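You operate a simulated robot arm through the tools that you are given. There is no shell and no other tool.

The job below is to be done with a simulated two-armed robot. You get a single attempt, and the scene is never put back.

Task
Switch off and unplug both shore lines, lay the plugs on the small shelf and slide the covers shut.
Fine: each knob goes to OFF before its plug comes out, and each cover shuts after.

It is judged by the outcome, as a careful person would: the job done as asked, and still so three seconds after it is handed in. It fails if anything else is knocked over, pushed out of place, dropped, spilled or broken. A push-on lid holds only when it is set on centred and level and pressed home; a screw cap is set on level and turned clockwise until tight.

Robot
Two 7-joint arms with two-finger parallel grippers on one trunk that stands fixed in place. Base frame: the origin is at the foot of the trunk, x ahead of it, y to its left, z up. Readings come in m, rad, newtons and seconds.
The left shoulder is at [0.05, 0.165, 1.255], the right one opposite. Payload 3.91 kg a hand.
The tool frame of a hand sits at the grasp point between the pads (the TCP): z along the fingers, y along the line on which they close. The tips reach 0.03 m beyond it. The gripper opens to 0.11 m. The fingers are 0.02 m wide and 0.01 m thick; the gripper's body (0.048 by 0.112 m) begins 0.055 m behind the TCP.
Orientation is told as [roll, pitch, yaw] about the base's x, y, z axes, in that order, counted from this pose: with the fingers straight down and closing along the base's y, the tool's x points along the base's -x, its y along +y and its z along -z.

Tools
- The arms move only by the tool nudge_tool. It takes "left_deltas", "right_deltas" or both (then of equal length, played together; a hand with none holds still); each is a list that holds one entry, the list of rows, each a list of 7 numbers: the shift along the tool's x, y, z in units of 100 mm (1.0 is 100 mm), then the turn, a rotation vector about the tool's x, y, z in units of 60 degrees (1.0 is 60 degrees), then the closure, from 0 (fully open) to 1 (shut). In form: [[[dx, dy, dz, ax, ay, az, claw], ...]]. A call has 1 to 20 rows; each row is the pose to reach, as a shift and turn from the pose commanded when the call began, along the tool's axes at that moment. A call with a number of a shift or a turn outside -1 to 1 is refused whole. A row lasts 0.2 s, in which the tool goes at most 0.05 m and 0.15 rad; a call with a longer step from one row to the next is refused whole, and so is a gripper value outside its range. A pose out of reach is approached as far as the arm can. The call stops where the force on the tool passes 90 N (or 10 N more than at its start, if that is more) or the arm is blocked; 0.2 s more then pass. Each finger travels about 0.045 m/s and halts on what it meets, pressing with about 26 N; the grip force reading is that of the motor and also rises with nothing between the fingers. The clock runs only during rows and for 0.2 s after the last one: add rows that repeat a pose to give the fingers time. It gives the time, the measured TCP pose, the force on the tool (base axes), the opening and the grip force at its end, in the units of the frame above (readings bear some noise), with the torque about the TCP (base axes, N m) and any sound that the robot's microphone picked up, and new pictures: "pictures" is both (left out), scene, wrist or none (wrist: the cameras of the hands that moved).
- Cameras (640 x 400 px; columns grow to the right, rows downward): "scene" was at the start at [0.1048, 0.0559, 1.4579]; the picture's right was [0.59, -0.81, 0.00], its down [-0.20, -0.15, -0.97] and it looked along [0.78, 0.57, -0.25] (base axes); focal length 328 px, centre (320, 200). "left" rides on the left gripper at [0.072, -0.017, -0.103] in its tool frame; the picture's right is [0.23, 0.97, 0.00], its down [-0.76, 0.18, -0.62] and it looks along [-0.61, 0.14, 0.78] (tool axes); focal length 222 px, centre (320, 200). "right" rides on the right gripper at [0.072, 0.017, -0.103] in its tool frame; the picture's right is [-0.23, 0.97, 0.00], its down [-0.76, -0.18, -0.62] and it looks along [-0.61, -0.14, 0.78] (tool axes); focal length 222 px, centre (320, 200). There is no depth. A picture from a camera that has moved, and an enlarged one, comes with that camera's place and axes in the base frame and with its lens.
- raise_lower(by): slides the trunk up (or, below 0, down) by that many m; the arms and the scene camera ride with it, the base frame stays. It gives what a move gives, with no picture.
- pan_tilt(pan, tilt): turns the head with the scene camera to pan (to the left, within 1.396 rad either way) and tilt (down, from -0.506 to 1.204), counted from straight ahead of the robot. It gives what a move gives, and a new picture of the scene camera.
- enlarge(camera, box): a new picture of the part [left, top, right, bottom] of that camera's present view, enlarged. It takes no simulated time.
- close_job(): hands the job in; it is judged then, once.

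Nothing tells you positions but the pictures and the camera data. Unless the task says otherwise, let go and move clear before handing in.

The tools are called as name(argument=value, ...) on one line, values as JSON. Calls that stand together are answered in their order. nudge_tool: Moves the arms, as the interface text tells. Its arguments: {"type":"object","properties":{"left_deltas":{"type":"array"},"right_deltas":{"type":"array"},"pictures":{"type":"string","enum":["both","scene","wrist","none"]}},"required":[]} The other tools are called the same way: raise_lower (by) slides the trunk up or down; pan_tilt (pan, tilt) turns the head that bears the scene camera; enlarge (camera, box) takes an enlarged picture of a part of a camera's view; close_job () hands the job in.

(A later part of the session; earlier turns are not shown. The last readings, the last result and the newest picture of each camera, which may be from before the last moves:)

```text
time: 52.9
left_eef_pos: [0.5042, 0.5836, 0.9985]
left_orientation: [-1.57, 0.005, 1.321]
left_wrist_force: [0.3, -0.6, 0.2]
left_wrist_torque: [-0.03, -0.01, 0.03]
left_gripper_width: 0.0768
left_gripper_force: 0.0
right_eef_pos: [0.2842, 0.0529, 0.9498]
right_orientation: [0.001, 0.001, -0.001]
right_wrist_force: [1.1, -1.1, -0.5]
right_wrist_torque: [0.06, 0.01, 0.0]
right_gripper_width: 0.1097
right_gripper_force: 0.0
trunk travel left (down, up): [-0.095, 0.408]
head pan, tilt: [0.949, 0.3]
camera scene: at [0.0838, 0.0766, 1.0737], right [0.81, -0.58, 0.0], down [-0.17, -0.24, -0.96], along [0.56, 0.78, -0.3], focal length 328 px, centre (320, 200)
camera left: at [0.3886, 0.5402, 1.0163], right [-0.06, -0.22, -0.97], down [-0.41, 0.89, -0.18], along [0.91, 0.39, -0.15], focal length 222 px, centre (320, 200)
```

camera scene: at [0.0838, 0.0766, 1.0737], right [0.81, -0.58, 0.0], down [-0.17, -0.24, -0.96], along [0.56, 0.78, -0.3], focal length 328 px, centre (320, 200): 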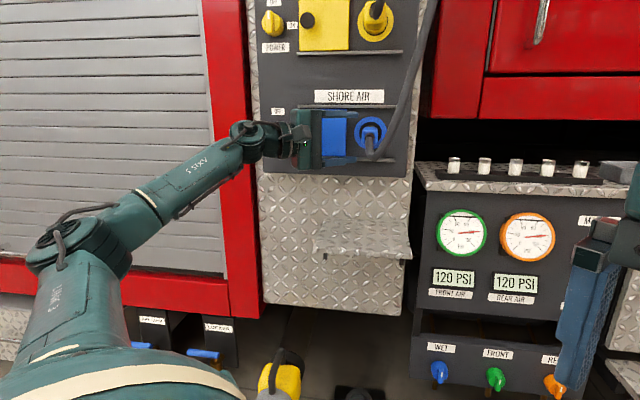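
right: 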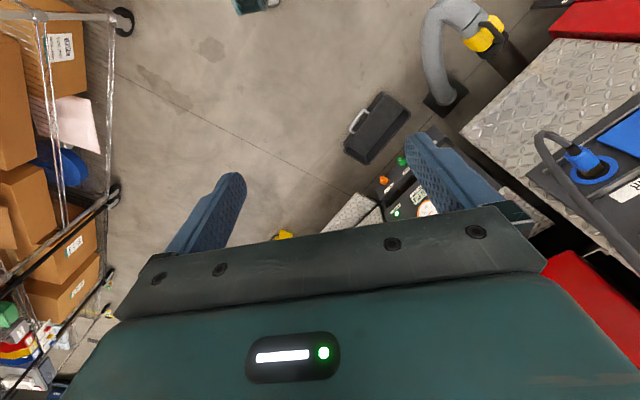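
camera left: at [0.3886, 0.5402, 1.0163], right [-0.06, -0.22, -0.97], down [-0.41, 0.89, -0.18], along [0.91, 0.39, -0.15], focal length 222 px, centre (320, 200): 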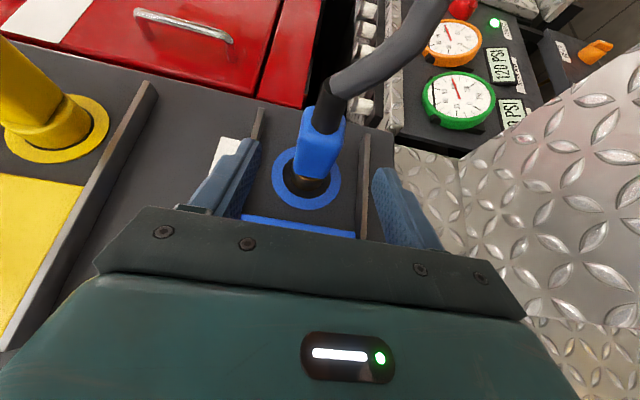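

Almost there; final ~5.5 cm advance to surround the plug.

nudge_tool(left_deltas=[[[-0.01, 0, 0.2, 0, 0, 0, 0.3], [-0.02, 0, 0.4, 0, 0, 0, 0.3], [-0.024, 0, 0.545, 0, 0, 0, 0.3], [-0.024, 0, 0.545, 0, 0, 0, 0.3]]], pictures="both")

enlarge(camera="left", box=[220, 80, 420, 230])

```text
time: 53.9
left_eef_pos: [0.5586, 0.5737, 0.999]
left_orientation: [-1.567, 0.003, 1.322]
left_wrist_force: [-0.2, -0.3, 0.2]
left_wrist_torque: [0.01, 0.0, -0.05]
left_gripper_width: 0.0773
left_gripper_force: 0.0
right_eef_pos: [0.2832, 0.0525, 0.9497]
right_orientation: [0.001, 0.001, 0.0]
right_wrist_force: [-0.4, 0.2, -0.3]
right_wrist_torque: [-0.02, -0.01, -0.01]
right_gripper_width: 0.1101
right_gripper_force: 0.0
trunk travel left (down, up): [-0.095, 0.408]
head pan, tilt: [0.949, 0.3]
camera scene: at [0.0838, 0.0766, 1.0737], right [0.81, -0.58, 0.0], down [-0.17, -0.24, -0.96], along [0.56, 0.78, -0.3], focal length 328 px, centre (320, 200)
camera left: at [0.442, 0.5291, 1.0178], right [-0.06, -0.22, -0.97], down [-0.41, 0.89, -0.18], along [0.91, 0.39, -0.15], focal length 222 px, centre (320, 200)
```

scene: 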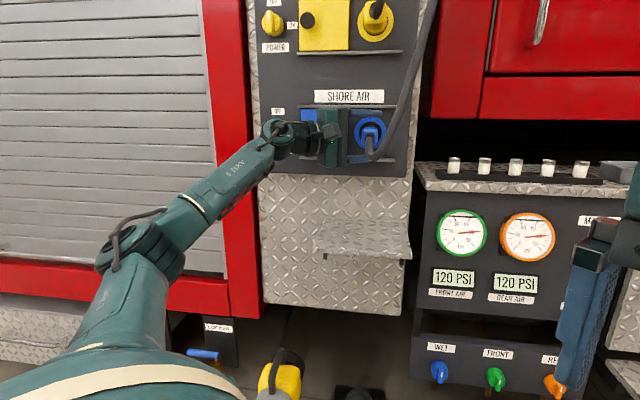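
left: 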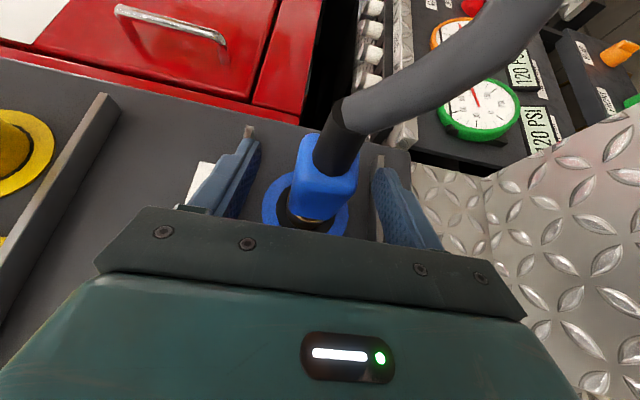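

```text
2.67 times, centred on (320, 155) of left
camera zoom: at [0.442, 0.5291, 1.0178], right [-0.06, -0.22, -0.97], down [-0.41, 0.89, -0.18], along [0.91, 0.39, -0.15], focal length 592 px, centre (320, 320)
```

zoom: 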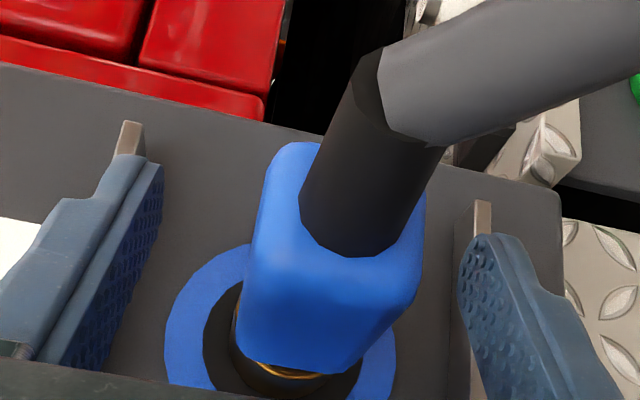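

The plug is centred between the fingers. Closing on it.

nudge_tool(left_deltas=[[[0, 0, 0, 0, 0, 0, 0.5], [0, 0, 0, 0, 0, 0, 0.7], [0, 0, 0, 0, 0, 0, 0.9], [0, 0, 0, 0, 0, 0, 1], [0, 0, 0, 0, 0, 0, 1], [0, 0, 0, 0, 0, 0, 1]]], pictures="wrist")

```text
time: 55.3
left_eef_pos: [0.5584, 0.5739, 1.0]
left_orientation: [-1.568, 0.004, 1.318]
left_wrist_force: [0.1, -0.1, 0.5]
left_wrist_torque: [-0.05, 0.05, -0.02]
left_gripper_width: 0.0315
left_gripper_force: 26.7
right_eef_pos: [0.2842, 0.0516, 0.9499]
right_orientation: [0.003, -0.002, 0.0]
right_wrist_force: [0.1, -0.1, 0.0]
right_wrist_torque: [-0.01, 0.01, 0.02]
right_gripper_width: 0.1102
right_gripper_force: 0.1
trunk travel left (down, up): [-0.095, 0.408]
head pan, tilt: [0.949, 0.3]
heard: snap
camera left: at [0.4419, 0.5292, 1.0175], right [-0.06, -0.22, -0.97], down [-0.41, 0.89, -0.18], along [0.91, 0.39, -0.15], focal length 222 px, centre (320, 200)
```

left: 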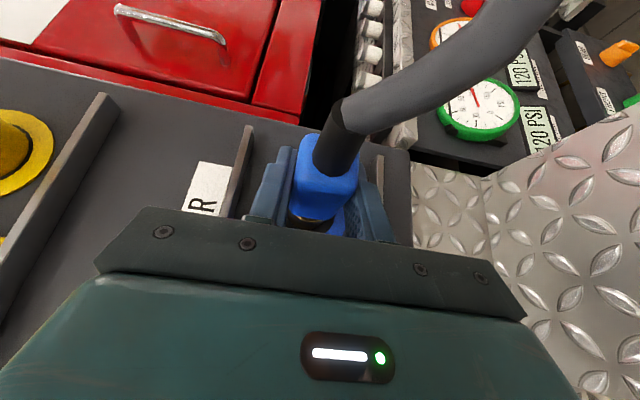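

Gripped (31 mm, a "snap" heard). Now pulling the plug straight out from the panel.

nudge_tool(left_deltas=[[[0.09, 0, -0.05, 0, 0, 0, 1], [0.18, 0, -0.1, 0, 0, 0, 1], [0.27, 0, -0.15, 0, 0, 0, 1], [0.36, 0, -0.2, 0, 0, 0, 1], [0.45, 0, -0.25, 0, 0, 0, 1]]], pictures="both")

```text
time: 56.5
left_eef_pos: [0.5235, 0.5346, 0.9988]
left_orientation: [-1.568, 0.005, 1.318]
left_wrist_force: [0.0, 0.1, 0.0]
left_wrist_torque: [-0.03, 0.05, 0.01]
left_gripper_width: 0.0317
left_gripper_force: 26.0
right_eef_pos: [0.2831, 0.0518, 0.9496]
right_orientation: [0.002, 0.0, 0.0]
right_wrist_force: [0.4, 0.7, 0.9]
right_wrist_torque: [0.03, 0.0, -0.02]
right_gripper_width: 0.1099
right_gripper_force: 0.1
trunk travel left (down, up): [-0.095, 0.408]
head pan, tilt: [0.949, 0.3]
camera scene: at [0.0839, 0.0767, 1.0736], right [0.81, -0.58, 0.0], down [-0.17, -0.24, -0.96], along [0.56, 0.78, -0.3], focal length 328 px, centre (320, 200)
camera left: at [0.4071, 0.4912, 1.0167], right [-0.06, -0.22, -0.97], down [-0.41, 0.89, -0.18], along [0.91, 0.39, -0.15], focal length 222 px, centre (320, 200)
```

scene: 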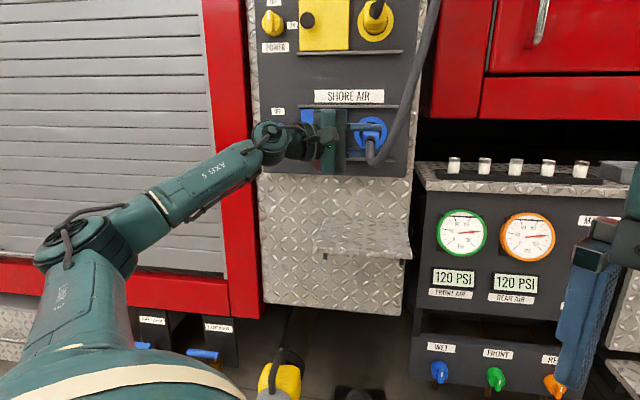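
left: 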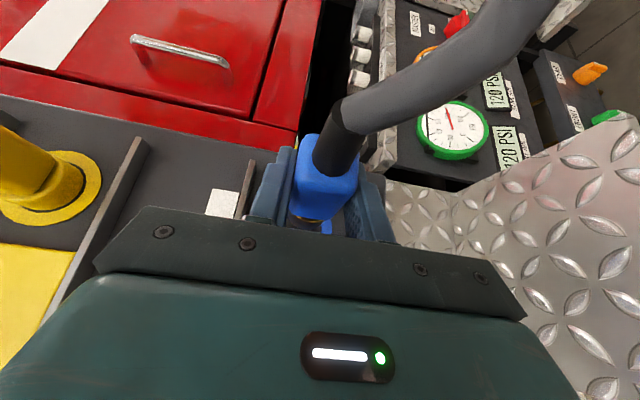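

The plug is coming out freely with the hand. Pulling further clear of the panel.

nudge_tool(left_deltas=[[[0.17, 0, -0.1, 0, 0, 0, 1], [0.35, 0, -0.2, 0, 0, 0, 1], [0.52, 0, -0.3, 0, 0, 0, 1], [0.7, 0, -0.4, 0, 0, 0, 1], [0.87, 0, -0.5, 0, 0, 0, 1]]], pictures="both")

enlarge(camera="scene", box=[240, 80, 460, 280])

```text
time: 57.7
left_eef_pos: [0.4529, 0.4636, 1.0004]
left_orientation: [-1.57, 0.006, 1.32]
left_wrist_force: [-0.9, 0.0, -0.3]
left_wrist_torque: [-0.01, 0.04, -0.02]
left_gripper_width: 0.0318
left_gripper_force: 26.5
right_eef_pos: [0.2835, 0.0528, 0.9493]
right_orientation: [0.001, 0.001, -0.001]
right_wrist_force: [-0.5, 0.0, 0.6]
right_wrist_torque: [-0.03, 0.01, 0.0]
right_gripper_width: 0.11
right_gripper_force: 0.1
trunk travel left (down, up): [-0.095, 0.408]
head pan, tilt: [0.949, 0.3]
camera scene: at [0.0839, 0.0767, 1.0736], right [0.81, -0.58, 0.0], down [-0.17, -0.24, -0.96], along [0.56, 0.78, -0.3], focal length 328 px, centre (320, 200)
camera left: at [0.3364, 0.4193, 1.0178], right [-0.06, -0.22, -0.97], down [-0.41, 0.89, -0.18], along [0.91, 0.39, -0.15], focal length 222 px, centre (320, 200)
```

scene: 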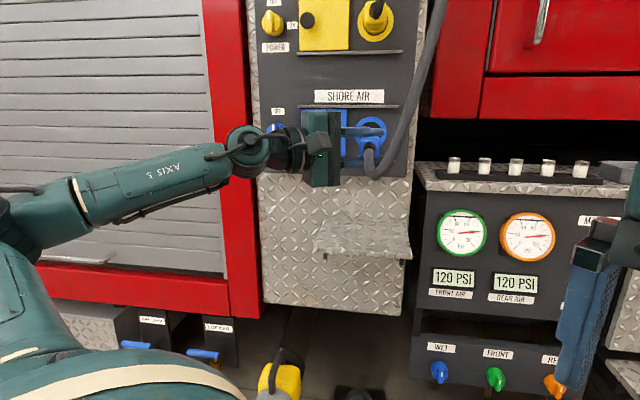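
left: 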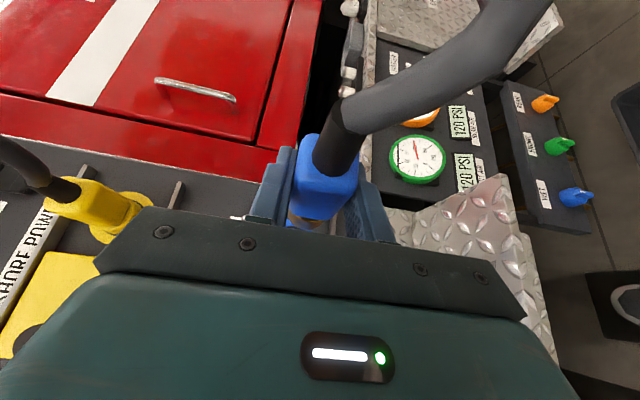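

```text
2.00 times, centred on (350, 180) of scene
camera zoom: at [0.0839, 0.0767, 1.0736], right [0.81, -0.58, 0.0], down [-0.17, -0.24, -0.96], along [0.56, 0.78, -0.3], focal length 656 px, centre (260, 240)
```

zoom: 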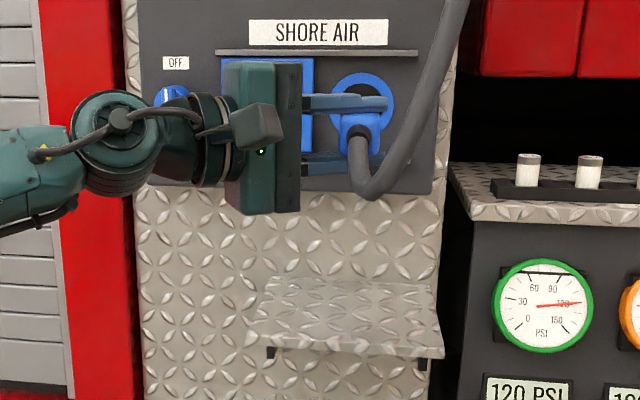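

The blue plug is out and in the hand. Now I roll the hand about the plug's axis so the fingers point down (plug stays level), ready to set it on the shelf.

nudge_tool(left_deltas=[[[0, 0, 0, -0.108, 0, 0.0625, 1], [0, 0, 0, -0.217, 0, 0.125, 1], [0, 0, 0, -0.325, 0, 0.1875, 1], [0, 0, 0, -0.433, 0, 0.25, 1], [0, 0, 0, -0.541, 0, 0.3125, 1], [0, 0, 0, -0.65, 0, 0.375, 1]]], pictures="both")

```text
time: 59.1
left_eef_pos: [0.4516, 0.4631, 1.0004]
left_orientation: [-0.852, -0.357, 1.183]
left_wrist_force: [-0.8, -0.5, 0.2]
left_wrist_torque: [-0.02, 0.01, 0.03]
left_gripper_width: 0.0316
left_gripper_force: 25.6
right_eef_pos: [0.2843, 0.0526, 0.9495]
right_orientation: [0.001, -0.002, -0.001]
right_wrist_force: [-0.3, 0.1, -0.5]
right_wrist_torque: [-0.02, 0.0, -0.01]
right_gripper_width: 0.1099
right_gripper_force: 0.0
trunk travel left (down, up): [-0.095, 0.408]
head pan, tilt: [0.949, 0.3]
camera scene: at [0.0839, 0.0767, 1.0736], right [0.81, -0.58, 0.0], down [-0.17, -0.24, -0.96], along [0.56, 0.78, -0.3], focal length 328 px, centre (320, 200)
camera left: at [0.3554, 0.4001, 1.0503], right [-0.58, 0.28, -0.77], down [-0.31, 0.79, 0.52], along [0.76, 0.54, -0.37], focal length 222 px, centre (320, 200)
```

scene: 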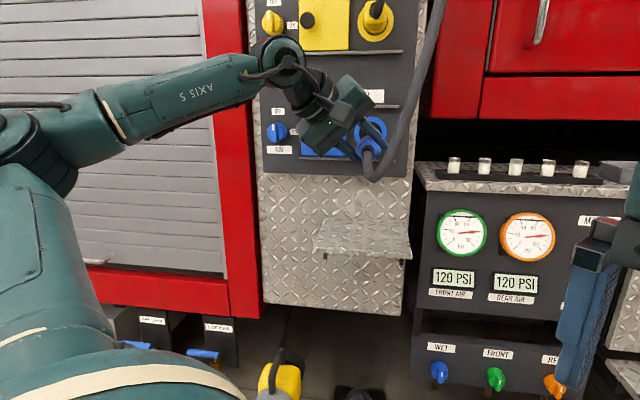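
left: 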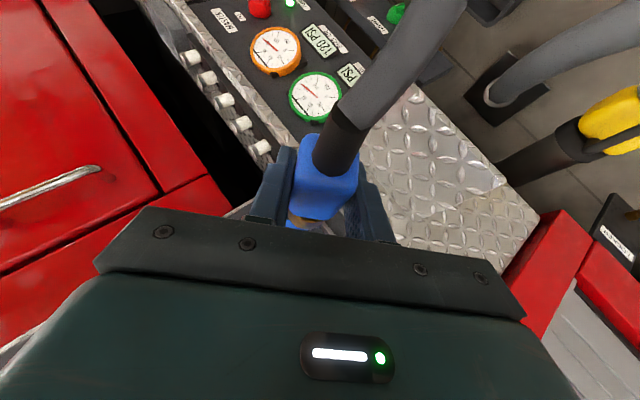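

Halfway; continuing the roll.

nudge_tool(left_deltas=[[[0, 0, 0, -0.108, 0, 0.0625, 1], [0, 0, 0, -0.217, 0, 0.125, 1], [0, 0, 0, -0.325, 0, 0.1875, 1], [0, 0, 0, -0.433, 0, 0.25, 1], [0, 0, 0, -0.541, 0, 0.3125, 1], [0, 0, 0, -0.65, 0, 0.375, 1]]], pictures="both")

```text
time: 60.5
left_eef_pos: [0.4513, 0.4629, 0.9999]
left_orientation: [0.004, -0.517, 0.795]
left_wrist_force: [-0.9, -0.1, 0.0]
left_wrist_torque: [-0.05, 0.02, -0.01]
left_gripper_width: 0.0315
left_gripper_force: 26.4
right_eef_pos: [0.2835, 0.0521, 0.9507]
right_orientation: [0.002, 0.001, 0.0]
right_wrist_force: [0.2, 0.0, -0.3]
right_wrist_torque: [-0.01, -0.01, 0.0]
right_gripper_width: 0.1103
right_gripper_force: 0.0
trunk travel left (down, up): [-0.095, 0.408]
head pan, tilt: [0.949, 0.3]
camera scene: at [0.0838, 0.0768, 1.0736], right [0.81, -0.58, 0.0], down [-0.17, -0.24, -0.96], along [0.56, 0.78, -0.3], focal length 328 px, centre (320, 200)
camera left: at [0.3858, 0.3699, 1.0539], right [-0.83, 0.54, -0.11], down [0.12, 0.38, 0.92], along [0.54, 0.75, -0.38], focal length 222 px, centre (320, 200)
```

scene: 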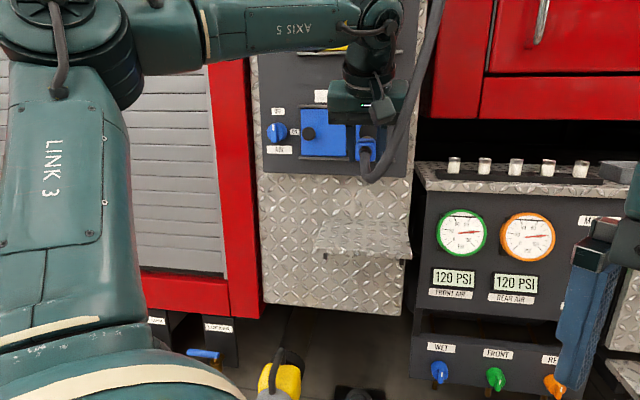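
left: 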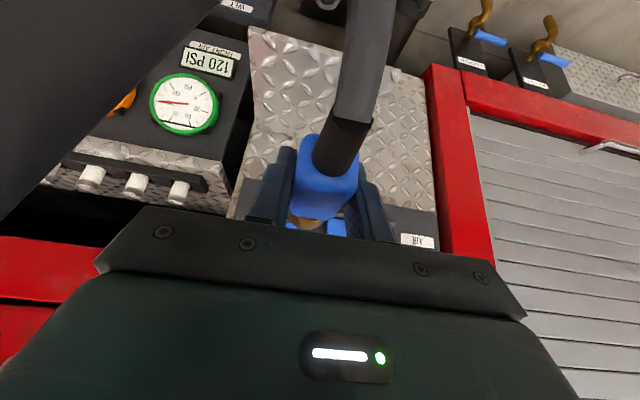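

Hand now points down-forward with the plug level. Moving it down and slightly right, still in front of the shelf.

nudge_tool(left_deltas=[[[0.14, -0.11, 0.24, 0, 0, 0, 1], [0.27, -0.22, 0.48, 0, 0, 0, 1], [0.41, -0.34, 0.72, 0, 0, 0, 1], [0.543, -0.45, 0.956, 0, 0, 0, 1], [0.543, -0.45, 0.956, 0, 0, 0, 1]]], pictures="both")

```text
time: 61.7
left_eef_pos: [0.4816, 0.4332, 0.889]
left_orientation: [0.002, -0.516, 0.796]
left_wrist_force: [-1.3, -0.4, -0.2]
left_wrist_torque: [-0.03, 0.04, 0.02]
left_gripper_width: 0.0315
left_gripper_force: 25.8
right_eef_pos: [0.2825, 0.0529, 0.9487]
right_orientation: [0.002, -0.001, 0.0]
right_wrist_force: [-0.1, 0.4, -0.1]
right_wrist_torque: [0.0, 0.0, -0.02]
right_gripper_width: 0.1098
right_gripper_force: 0.0
trunk travel left (down, up): [-0.095, 0.408]
head pan, tilt: [0.949, 0.3]
camera scene: at [0.084, 0.0767, 1.0736], right [0.81, -0.58, 0.0], down [-0.17, -0.24, -0.96], along [0.56, 0.78, -0.3], focal length 328 px, centre (320, 200)
camera left: at [0.4163, 0.3396, 0.9426], right [-0.83, 0.54, -0.11], down [0.12, 0.38, 0.92], along [0.54, 0.75, -0.38], focal length 222 px, centre (320, 200)
```

scene: 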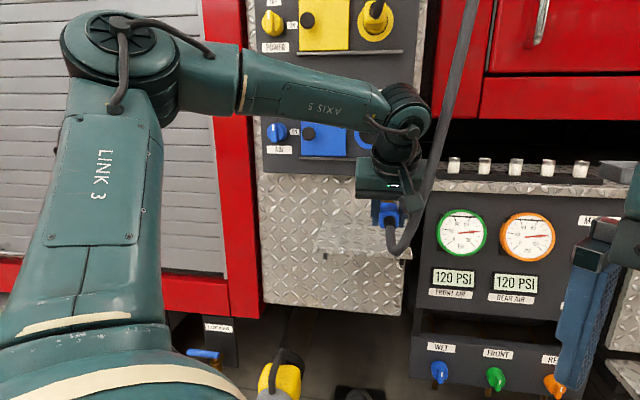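
left: 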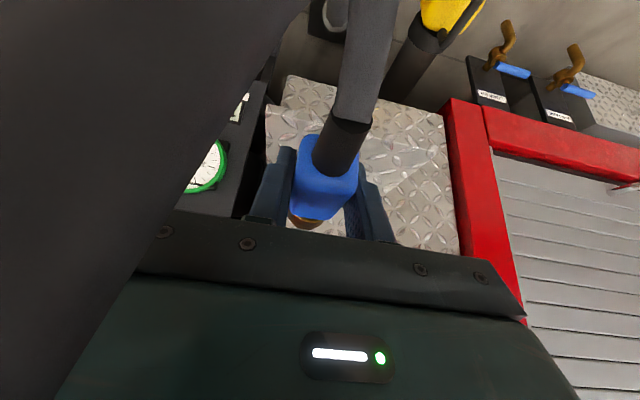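

The plug is level with and in front of the shelf, about 6 cm above it. Moving forward over the shelf.

nudge_tool(left_deltas=[[[-0.24, 0, 0.14, 0, 0, 0, 1], [-0.48, 0, 0.27, 0, 0, 0, 1], [-0.72, 0, 0.41, 0, 0, 0, 1], [-0.956, 0, 0.543, 0, 0, 0, 1], [-0.956, 0, 0.543, 0, 0, 0, 1]]], pictures="both")

enlarge(camera="scene", box=[280, 120, 480, 290])

```text
time: 62.9
left_eef_pos: [0.5615, 0.5134, 0.8882]
left_orientation: [0.0, -0.518, 0.797]
left_wrist_force: [-0.5, -0.5, -1.2]
left_wrist_torque: [-0.03, 0.02, 0.0]
left_gripper_width: 0.032
left_gripper_force: 25.9
right_eef_pos: [0.283, 0.0529, 0.9501]
right_orientation: [0.002, 0.0, -0.001]
right_wrist_force: [0.3, 0.5, -0.2]
right_wrist_torque: [0.02, 0.05, -0.03]
right_gripper_width: 0.11
right_gripper_force: 0.0
trunk travel left (down, up): [-0.095, 0.408]
head pan, tilt: [0.949, 0.3]
camera scene: at [0.084, 0.0768, 1.0736], right [0.81, -0.58, 0.0], down [-0.17, -0.24, -0.96], along [0.56, 0.78, -0.3], focal length 328 px, centre (320, 200)
camera left: at [0.4951, 0.4192, 0.943], right [-0.83, 0.54, -0.11], down [0.12, 0.38, 0.92], along [0.54, 0.75, -0.38], focal length 222 px, centre (320, 200)
```

scene: 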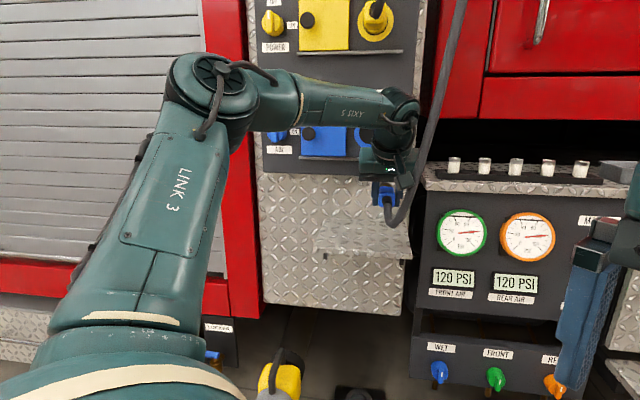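
left: 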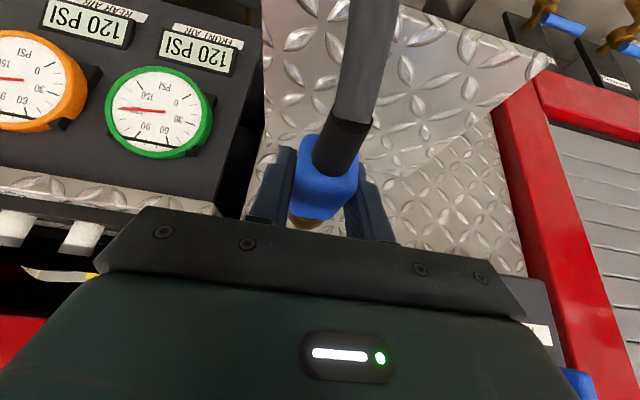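

```text
2.35 times, centred on (380, 205) of scene
camera zoom: at [0.084, 0.0768, 1.0736], right [0.81, -0.58, 0.0], down [-0.17, -0.24, -0.96], along [0.56, 0.78, -0.3], focal length 772 px, centre (179, 188)
```

zoom: 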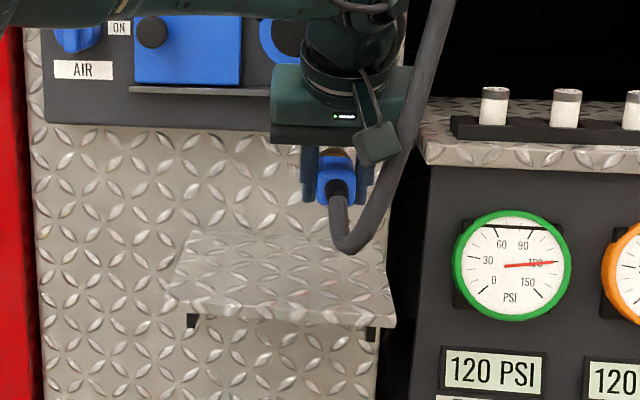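

The plug is over the right half of the shelf. Lowering gently to just above the surface.

nudge_tool(left_deltas=[[[0.07, 0, 0.12, 0, 0, 0, 1], [0.14, 0, 0.25, 0, 0, 0, 1], [0.2, 0, 0.36, 0, 0, 0, 1], [0.25, 0, 0.44, 0, 0, 0, 1], [0.272, 0, 0.478, 0, 0, 0, 1], [0.272, 0, 0.478, 0, 0, 0, 1]]], pictures="both")

enlarge(camera="scene", box=[300, 150, 460, 280])

```text
time: 64.3
left_eef_pos: [0.5602, 0.5124, 0.834]
left_orientation: [0.0, -0.516, 0.794]
left_wrist_force: [-0.1, 0.8, -0.6]
left_wrist_torque: [-0.01, 0.01, 0.01]
left_gripper_width: 0.0316
left_gripper_force: 26.5
right_eef_pos: [0.2839, 0.0531, 0.9498]
right_orientation: [0.002, -0.001, 0.0]
right_wrist_force: [-0.1, -0.5, -0.7]
right_wrist_torque: [0.01, -0.01, 0.01]
right_gripper_width: 0.1099
right_gripper_force: 0.1
trunk travel left (down, up): [-0.095, 0.408]
head pan, tilt: [0.949, 0.3]
camera scene: at [0.0839, 0.0767, 1.0736], right [0.81, -0.58, 0.0], down [-0.17, -0.24, -0.96], along [0.56, 0.78, -0.3], focal length 328 px, centre (320, 200)
camera left: at [0.4945, 0.4182, 0.8882], right [-0.83, 0.54, -0.11], down [0.12, 0.38, 0.92], along [0.54, 0.75, -0.38], focal length 222 px, centre (320, 200)
```

scene: 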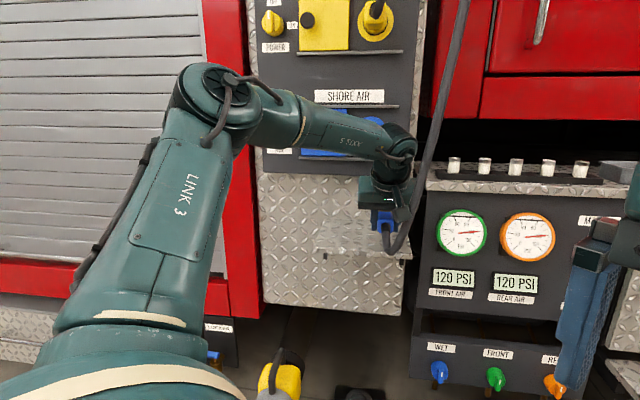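
left: 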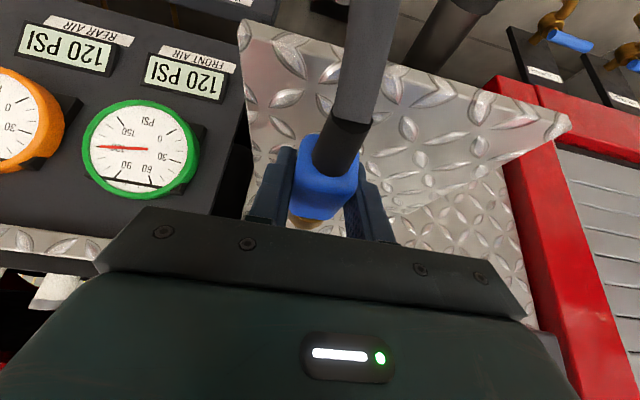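

```text
3.08 times, centred on (380, 215) of scene
camera zoom: at [0.0839, 0.0767, 1.0736], right [0.81, -0.58, 0.0], down [-0.17, -0.24, -0.96], along [0.56, 0.78, -0.3], focal length 1010 px, centre (135, 154)
```

zoom: 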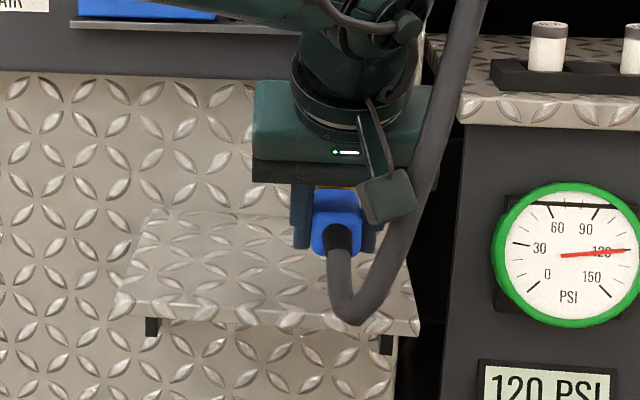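

Refined shelf height looks like z≈0.78, so about 2 cm more to go. Lowering slowly.

nudge_tool(left_deltas=[[[0.0, 0, 0.05, 0, 0, 0, 1], [0.04, 0, 0.1, 0, 0, 0, 1], [0.06, 0, 0.13, 0, 0, 0, 1], [0.07, 0, 0.16, 0, 0, 0, 1], [0.07, 0, 0.16, 0, 0, 0, 1]]], pictures="both")

enlarge(camera="scene", box=[300, 150, 460, 280])

```text
time: 65.5
left_eef_pos: [0.5622, 0.5131, 0.8158]
left_orientation: [0.0, -0.515, 0.795]
left_wrist_force: [0.0, 0.2, 0.1]
left_wrist_torque: [-0.05, 0.04, -0.01]
left_gripper_width: 0.0317
left_gripper_force: 25.8
right_eef_pos: [0.284, 0.053, 0.9494]
right_orientation: [0.002, -0.001, 0.0]
right_wrist_force: [0.5, 0.7, 0.6]
right_wrist_torque: [0.01, 0.0, 0.03]
right_gripper_width: 0.11
right_gripper_force: 0.2
trunk travel left (down, up): [-0.095, 0.408]
head pan, tilt: [0.949, 0.3]
camera scene: at [0.0839, 0.0768, 1.0736], right [0.81, -0.58, 0.0], down [-0.17, -0.24, -0.96], along [0.56, 0.78, -0.3], focal length 328 px, centre (320, 200)
camera left: at [0.4961, 0.4192, 0.8708], right [-0.83, 0.54, -0.11], down [0.12, 0.38, 0.92], along [0.54, 0.75, -0.38], focal length 222 px, centre (320, 200)
```

scene: 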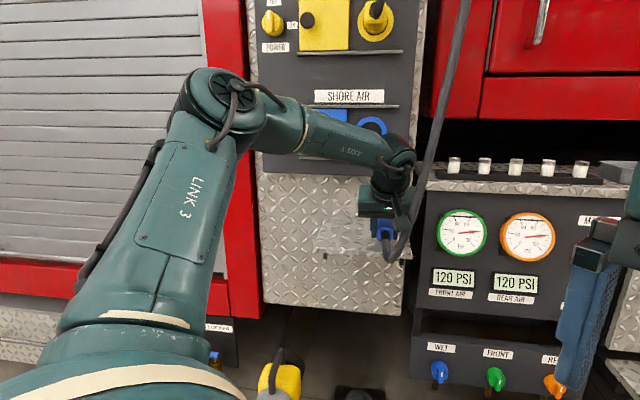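
left: 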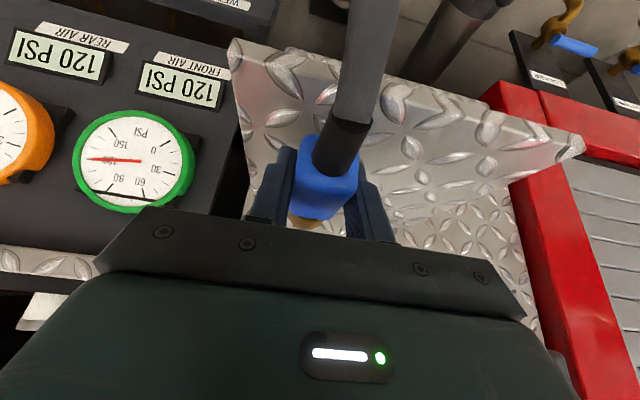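

```text
3.08 times, centred on (380, 215) of scene
camera zoom: at [0.0839, 0.0768, 1.0736], right [0.81, -0.58, 0.0], down [-0.17, -0.24, -0.96], along [0.56, 0.78, -0.3], focal length 1010 px, centre (135, 154)
```

zoom: 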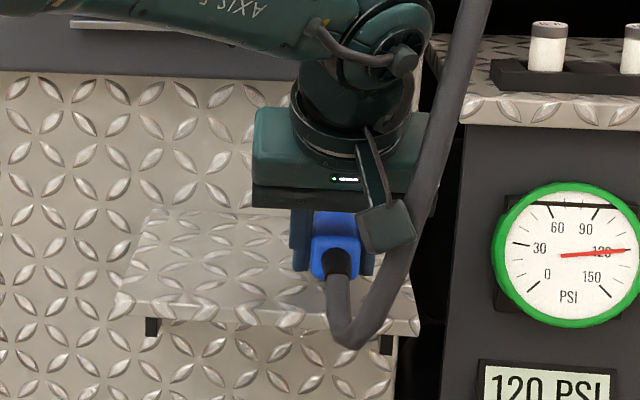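

Fingertips are now under 1 cm above the shelf. A final small lowering, then open to set the plug down.

nudge_tool(left_deltas=[[[0.012, 0, 0.022, 0, 0, 0, 1], [0.025, 0, 0.045, 0, 0, 0, 1], [0.025, 0, 0.045, 0, 0, 0, 1]]], pictures="wrist")

```text
time: 66.3
left_eef_pos: [0.5622, 0.512, 0.8125]
left_orientation: [-0.001, -0.515, 0.796]
left_wrist_force: [0.2, -0.1, 0.2]
left_wrist_torque: [0.01, 0.05, 0.01]
left_gripper_width: 0.0315
left_gripper_force: 25.9
right_eef_pos: [0.2828, 0.0523, 0.9493]
right_orientation: [0.001, -0.001, 0.001]
right_wrist_force: [-0.3, 0.1, 0.2]
right_wrist_torque: [0.01, -0.02, 0.01]
right_gripper_width: 0.11
right_gripper_force: 0.2
trunk travel left (down, up): [-0.095, 0.408]
head pan, tilt: [0.949, 0.3]
camera left: at [0.496, 0.4186, 0.8663], right [-0.83, 0.54, -0.11], down [0.12, 0.38, 0.92], along [0.54, 0.75, -0.38], focal length 222 px, centre (320, 200)
```

left: 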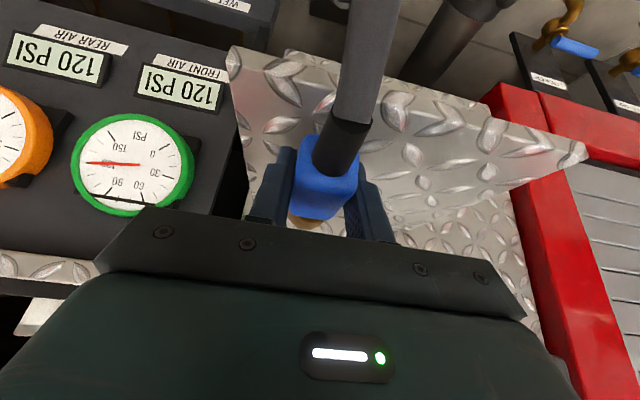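

No contact yet; easing down a few more millimetres.

nudge_tool(left_deltas=[[[0.012, 0, 0.022, 0, 0, 0, 1], [0.02, 0, 0.035, 0, 0, 0, 1], [0.025, 0, 0.044, 0, 0, 0, 1]]], pictures="none")

```text
time: 67.1
left_eef_pos: [0.5626, 0.5124, 0.8102]
left_orientation: [0.0, -0.524, 0.796]
left_wrist_force: [-5.2, -1.7, 12.8]
left_wrist_torque: [0.15, 0.27, 0.12]
left_gripper_width: 0.0318
left_gripper_force: 26.1
right_eef_pos: [0.283, 0.0515, 0.9502]
right_orientation: [0.004, -0.003, 0.0]
right_wrist_force: [0.7, 0.2, 0.0]
right_wrist_torque: [0.01, 0.03, 0.02]
right_gripper_width: 0.1101
right_gripper_force: 0.0
trunk travel left (down, up): [-0.095, 0.408]
head pan, tilt: [0.949, 0.3]
```

Contact with the shelf (≈13 N). Easing up a hair and opening the fingers to let the plug rest.

nudge_tool(left_deltas=[[[-0.01, 0, -0.017, 0, 0, 0, 0.95], [-0.01, 0, -0.017, 0, 0, 0, 0.75], [-0.01, 0, -0.017, 0, 0, 0, 0.65], [-0.01, 0, -0.017, 0, 0, 0, 0.55], [-0.01, 0, -0.017, 0, 0, 0, 0.5], [-0.01, 0, -0.017, 0, 0, 0, 0.5]]], pictures="both")

enlarge(camera="scene", box=[300, 150, 460, 280])

```text
time: 68.5
left_eef_pos: [0.5631, 0.5124, 0.8108]
left_orientation: [-0.001, -0.52, 0.794]
left_wrist_force: [-5.1, -7.7, 18.3]
left_wrist_torque: [-0.24, -0.04, -0.36]
left_gripper_width: 0.0503
left_gripper_force: 0.1
right_eef_pos: [0.2841, 0.0518, 0.9517]
right_orientation: [0.004, 0.001, 0.002]
right_wrist_force: [-0.2, 0.0, -0.4]
right_wrist_torque: [-0.03, 0.02, 0.02]
right_gripper_width: 0.1098
right_gripper_force: 0.1
trunk travel left (down, up): [-0.095, 0.408]
head pan, tilt: [0.949, 0.3]
camera scene: at [0.0831, 0.0751, 1.0739], right [0.81, -0.58, 0.0], down [-0.17, -0.24, -0.96], along [0.56, 0.78, -0.29], focal length 328 px, centre (320, 200)
camera left: at [0.496, 0.4179, 0.865], right [-0.83, 0.54, -0.11], down [0.12, 0.37, 0.92], along [0.54, 0.75, -0.38], focal length 222 px, centre (320, 200)
```

scene: 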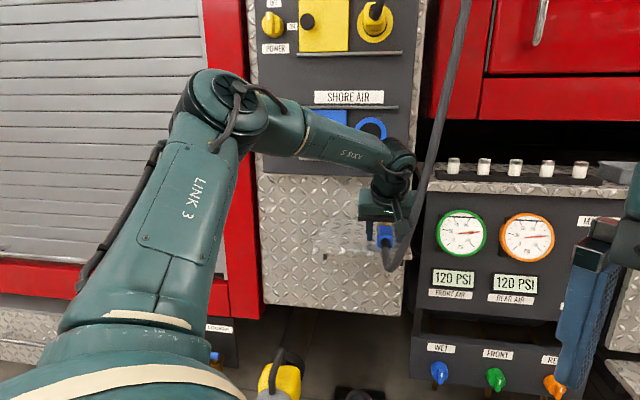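
left: 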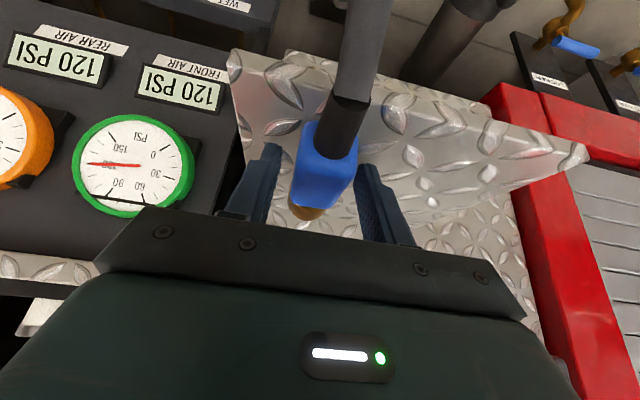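

```text
3.08 times, centred on (380, 215) of scene
camera zoom: at [0.0831, 0.0751, 1.0739], right [0.81, -0.58, 0.0], down [-0.17, -0.24, -0.96], along [0.56, 0.78, -0.29], focal length 1010 px, centre (135, 154)
```

zoom: 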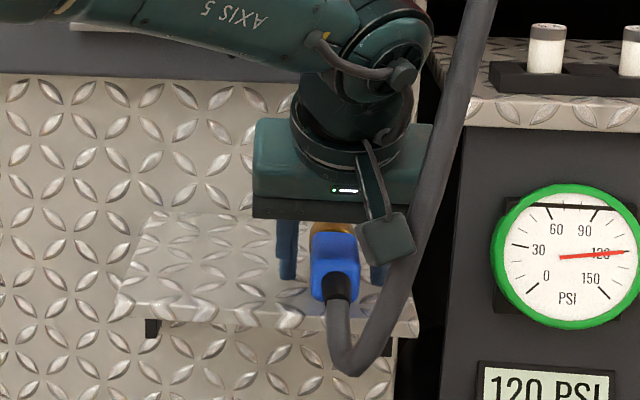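

The plug is resting on the shelf but seems to have shifted a bit toward the front edge. Zooming to judge its position before moving the hand.

enlarge(camera="left", box=[220, 80, 420, 240])

enlarge(camera="scene", box=[350, 190, 430, 270])

```text
2.50 times, centred on (320, 160) of left
camera zoom: at [0.496, 0.4179, 0.865], right [-0.83, 0.54, -0.11], down [0.12, 0.37, 0.92], along [0.54, 0.75, -0.38], focal length 555 px, centre (320, 300)
```

zoom: 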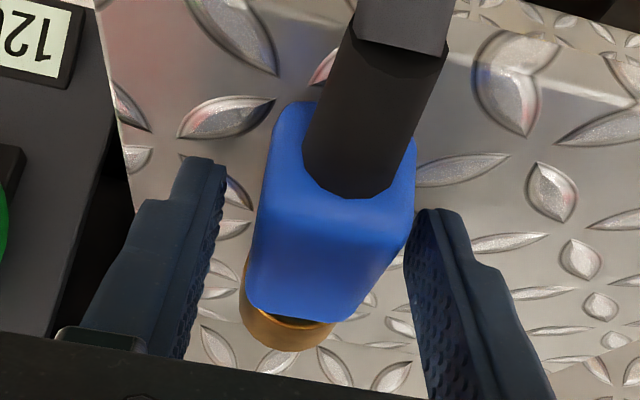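

```text
5.00 times, centred on (390, 230) of scene
camera zoom: at [0.0831, 0.0751, 1.0739], right [0.81, -0.58, 0.0], down [-0.17, -0.24, -0.96], along [0.56, 0.78, -0.29], focal length 1641 px, centre (-30, 50)
```

zoom: 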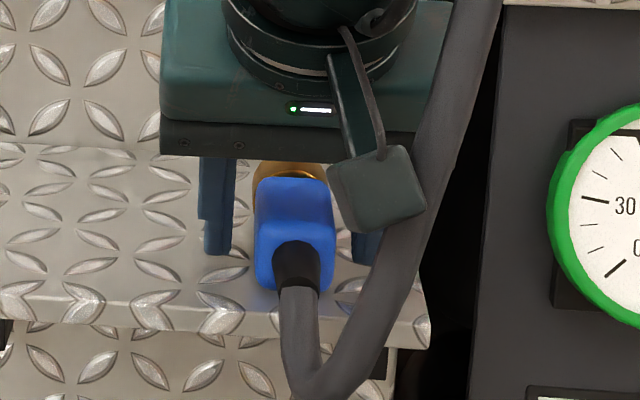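

The plug body sits about 3 cm in from the front edge with the cable draping over the edge – good. Raising the hand straight up to see that it stays.

nudge_tool(left_deltas=[[[-0.1, 0, -0.175, 0, 0, 0, 0.45], [-0.2, 0, -0.35, 0, 0, 0, 0.4], [-0.3, 0, -0.52, 0, 0, 0, 0.4], [-0.4, 0, -0.7, 0, 0, 0, 0.4], [-0.5, 0, -0.87, 0, 0, 0, 0.4]]], pictures="both")

enlarge(camera="scene", box=[300, 150, 460, 280])

```text
time: 69.7
left_eef_pos: [0.5628, 0.5114, 0.9087]
left_orientation: [0.0, -0.518, 0.796]
left_wrist_force: [0.2, -1.4, -0.3]
left_wrist_torque: [-0.01, -0.01, -0.02]
left_gripper_width: 0.0659
left_gripper_force: 0.2
right_eef_pos: [0.2839, 0.0527, 0.9513]
right_orientation: [0.002, 0.0, -0.001]
right_wrist_force: [-0.6, 0.3, -0.5]
right_wrist_torque: [-0.01, -0.01, -0.01]
right_gripper_width: 0.11
right_gripper_force: 0.0
trunk travel left (down, up): [-0.095, 0.408]
head pan, tilt: [0.949, 0.3]
camera scene: at [0.0837, 0.0766, 1.0737], right [0.81, -0.58, 0.0], down [-0.17, -0.24, -0.96], along [0.56, 0.78, -0.3], focal length 328 px, centre (320, 200)
camera left: at [0.4958, 0.4183, 0.9635], right [-0.83, 0.54, -0.11], down [0.12, 0.38, 0.92], along [0.54, 0.75, -0.38], focal length 222 px, centre (320, 200)
```

scene: 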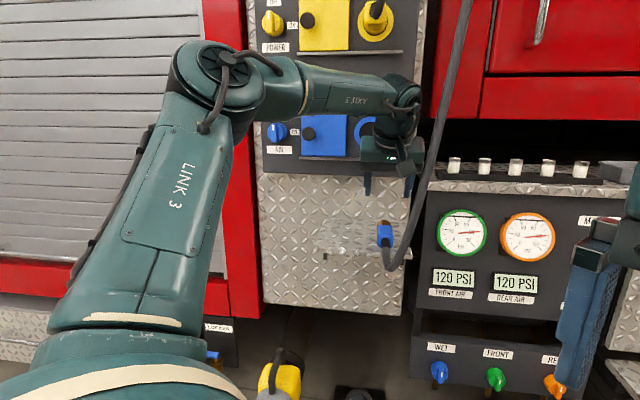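
left: 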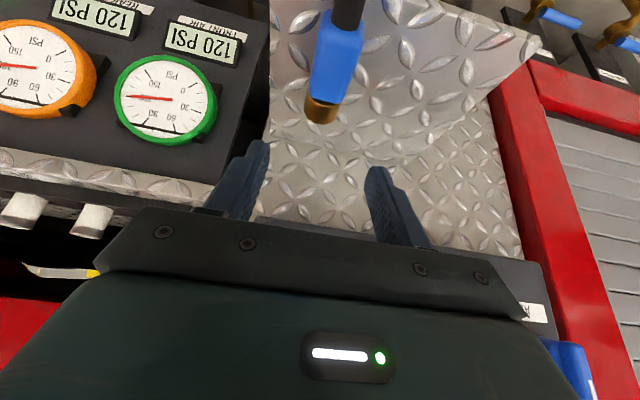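

```text
3.08 times, centred on (380, 215) of scene
camera zoom: at [0.0837, 0.0766, 1.0737], right [0.81, -0.58, 0.0], down [-0.17, -0.24, -0.96], along [0.56, 0.78, -0.3], focal length 1010 px, centre (135, 154)
```

zoom: 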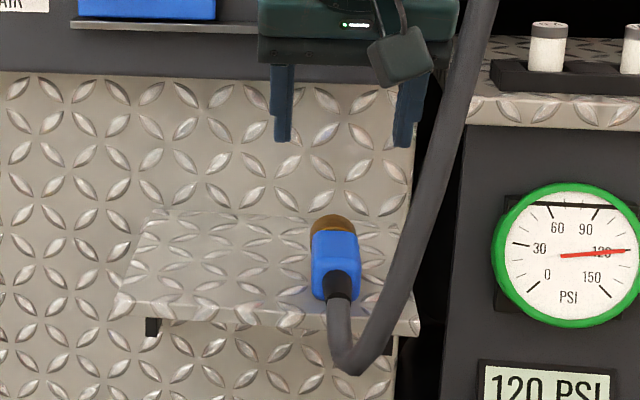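

The blue plug lies steadily on the shelf. Now I'll shut the air cover: move the hand left and back, then pitch it up to face the panel at the cover handle.

nudge_tool(left_deltas=[[[0.07, 0.25, -0.13, 0, 0, 0, 0.4], [0.14, 0.5, -0.25, 0, 0, 0, 0.4], [0.21, 0.75, -0.38, 0, 0, 0, 0.4], [0.286, 1.0, -0.508, 0, 0, 0, 0.4]]], pictures="none")

nudge_tool(left_deltas=[[[0, 0.09, -0.08, 0, -0.125, 0, 0.45], [0, 0.18, -0.16, 0, -0.25, 0, 0.5], [-0.01, 0.27, -0.25, 0, -0.375, 0, 0.5], [-0.02, 0.36, -0.33, 0, -0.5, 0, 0.5], [-0.02, 0.45, -0.42, 0, -0.625, 0, 0.5], [-0.03, 0.54, -0.5, 0, -0.75, 0, 0.5], [-0.03, 0.62, -0.58, 0, -0.875, 0, 0.5], [-0.036, 0.71, -0.669, 0, -1.0, 0, 0.5]]], pictures="both")

```text
time: 70.7
left_eef_pos: [0.4565, 0.5453, 0.9403]
left_orientation: [0.001, -0.518, 0.797]
left_wrist_force: [0.2, -0.2, -0.4]
left_wrist_torque: [0.02, 0.02, 0.01]
left_gripper_width: 0.0659
left_gripper_force: 0.1
right_eef_pos: [0.2838, 0.0529, 0.9499]
right_orientation: [0.003, 0.001, 0.001]
right_wrist_force: [0.4, 0.1, -0.7]
right_wrist_torque: [0.02, 0.01, 0.01]
right_gripper_width: 0.1101
right_gripper_force: 0.2
trunk travel left (down, up): [-0.095, 0.408]
head pan, tilt: [0.949, 0.3]
```

```text
time: 72.5
left_eef_pos: [0.3851, 0.5753, 0.9992]
left_orientation: [-0.199, -1.566, 0.993]
left_wrist_force: [-0.2, -0.5, 1.0]
left_wrist_torque: [0.02, 0.01, 0.02]
left_gripper_width: 0.0549
left_gripper_force: 0.0
right_eef_pos: [0.2834, 0.053, 0.9507]
right_orientation: [0.001, -0.001, -0.001]
right_wrist_force: [0.2, 0.6, -0.1]
right_wrist_torque: [0.01, 0.03, 0.03]
right_gripper_width: 0.1099
right_gripper_force: 0.0
trunk travel left (down, up): [-0.095, 0.408]
head pan, tilt: [0.949, 0.3]
camera scene: at [0.0838, 0.0766, 1.0737], right [0.81, -0.58, 0.0], down [-0.17, -0.24, -0.96], along [0.56, 0.78, -0.3], focal length 328 px, centre (320, 200)
camera left: at [0.3259, 0.4896, 0.9276], right [-0.7, 0.68, -0.23], down [-0.56, -0.32, 0.76], along [0.45, 0.66, 0.6], focal length 222 px, centre (320, 200)
```

scene: 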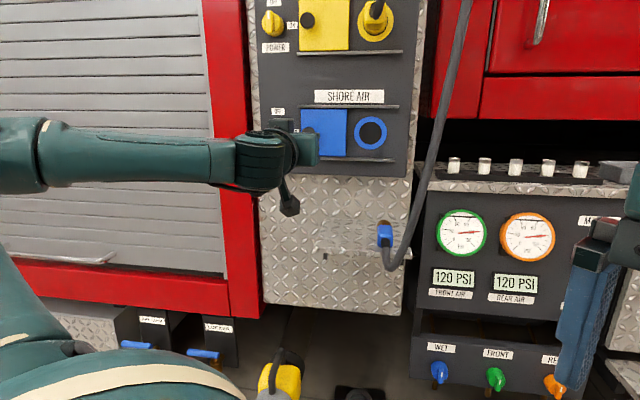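
left: 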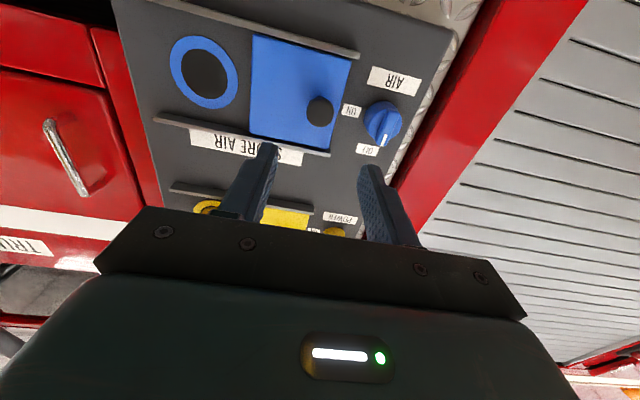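

Facing the air cover handle squarely. Advancing toward it.

nudge_tool(left_deltas=[[[-0.01, 0, 0.25, 0, 0, 0, 0.5], [-0.02, 0, 0.5, 0, 0, 0, 0.5], [-0.03, 0, 0.75, 0, 0, 0, 0.5], [-0.03, 0, 0.95, 0, 0, 0, 0.5], [-0.03, 0, 0.95, 0, 0, 0, 0.5]]], pictures="wrist")

enlarge(camera="left", box=[220, 80, 420, 230])

```text
time: 73.7
left_eef_pos: [0.4512, 0.6451, 1.0]
left_orientation: [0.14, -1.565, 0.656]
left_wrist_force: [0.6, -0.4, -0.1]
left_wrist_torque: [0.0, -0.01, -0.01]
left_gripper_width: 0.0551
left_gripper_force: 0.0
right_eef_pos: [0.2836, 0.0536, 0.9513]
right_orientation: [0.002, 0.0, 0.001]
right_wrist_force: [-0.3, -1.3, 0.8]
right_wrist_torque: [-0.02, 0.02, -0.01]
right_gripper_width: 0.1103
right_gripper_force: 0.0
trunk travel left (down, up): [-0.095, 0.408]
head pan, tilt: [0.949, 0.3]
camera left: at [0.3927, 0.5587, 0.9288], right [-0.7, 0.68, -0.23], down [-0.56, -0.32, 0.77], along [0.45, 0.66, 0.6], focal length 222 px, centre (320, 200)
```

left: 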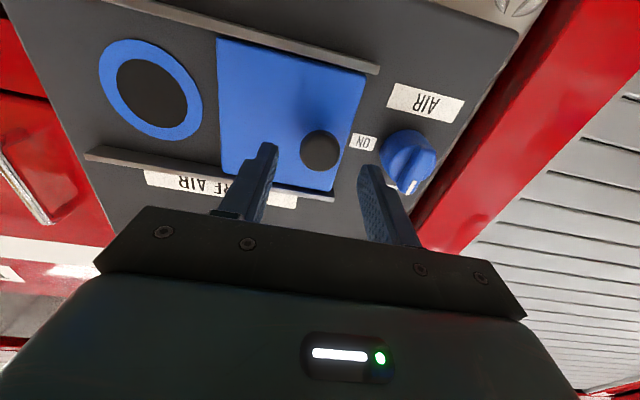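

```text
2.67 times, centred on (320, 155) of left
camera zoom: at [0.3927, 0.5587, 0.9288], right [-0.7, 0.68, -0.23], down [-0.56, -0.32, 0.77], along [0.45, 0.66, 0.6], focal length 592 px, centre (320, 320)
```

zoom: 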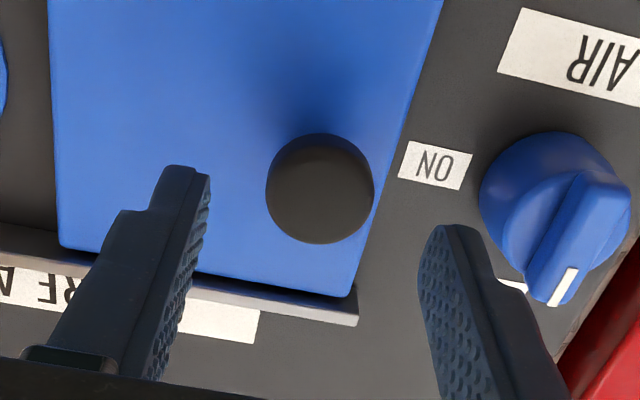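

Handle is centred between the fingers. Advancing 3 cm and closing on it.

nudge_tool(left_deltas=[[[-0.02, -0.01, 0.15, 0, 0, 0, 0.5], [-0.03, -0.01, 0.3, 0, 0, 0, 0.5], [-0.03, -0.01, 0.3, 0, 0, 0, 0.65], [-0.03, -0.01, 0.3, 0, 0, 0, 0.8], [-0.03, -0.01, 0.3, 0, 0, 0, 1], [-0.03, -0.01, 0.3, 0, 0, 0, 1]]], pictures="wrist")

```text
time: 75.1
left_eef_pos: [0.4742, 0.6651, 1.0045]
left_orientation: [0.073, -1.567, 0.727]
left_wrist_force: [1.6, 2.1, 1.4]
left_wrist_torque: [0.02, -0.01, 0.02]
left_gripper_width: 0.0286
left_gripper_force: 45.2
right_eef_pos: [0.2831, 0.0523, 0.9489]
right_orientation: [0.002, -0.001, 0.001]
right_wrist_force: [0.2, -0.2, 0.3]
right_wrist_torque: [0.01, -0.01, -0.01]
right_gripper_width: 0.1103
right_gripper_force: 0.0
trunk travel left (down, up): [-0.095, 0.408]
head pan, tilt: [0.949, 0.3]
camera left: at [0.4143, 0.5785, 0.9324], right [-0.7, 0.68, -0.23], down [-0.56, -0.32, 0.77], along [0.45, 0.66, 0.6], focal length 222 px, centre (320, 200)
```

left: 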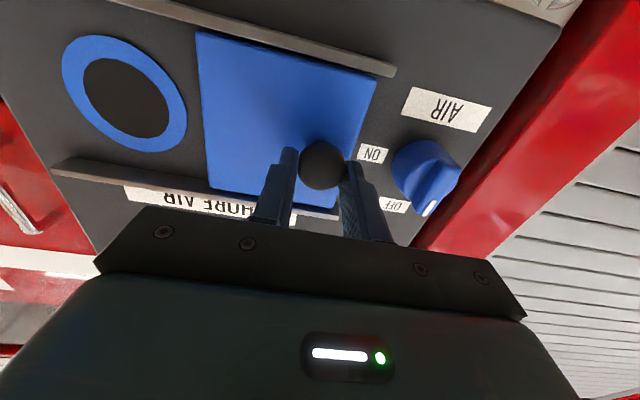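

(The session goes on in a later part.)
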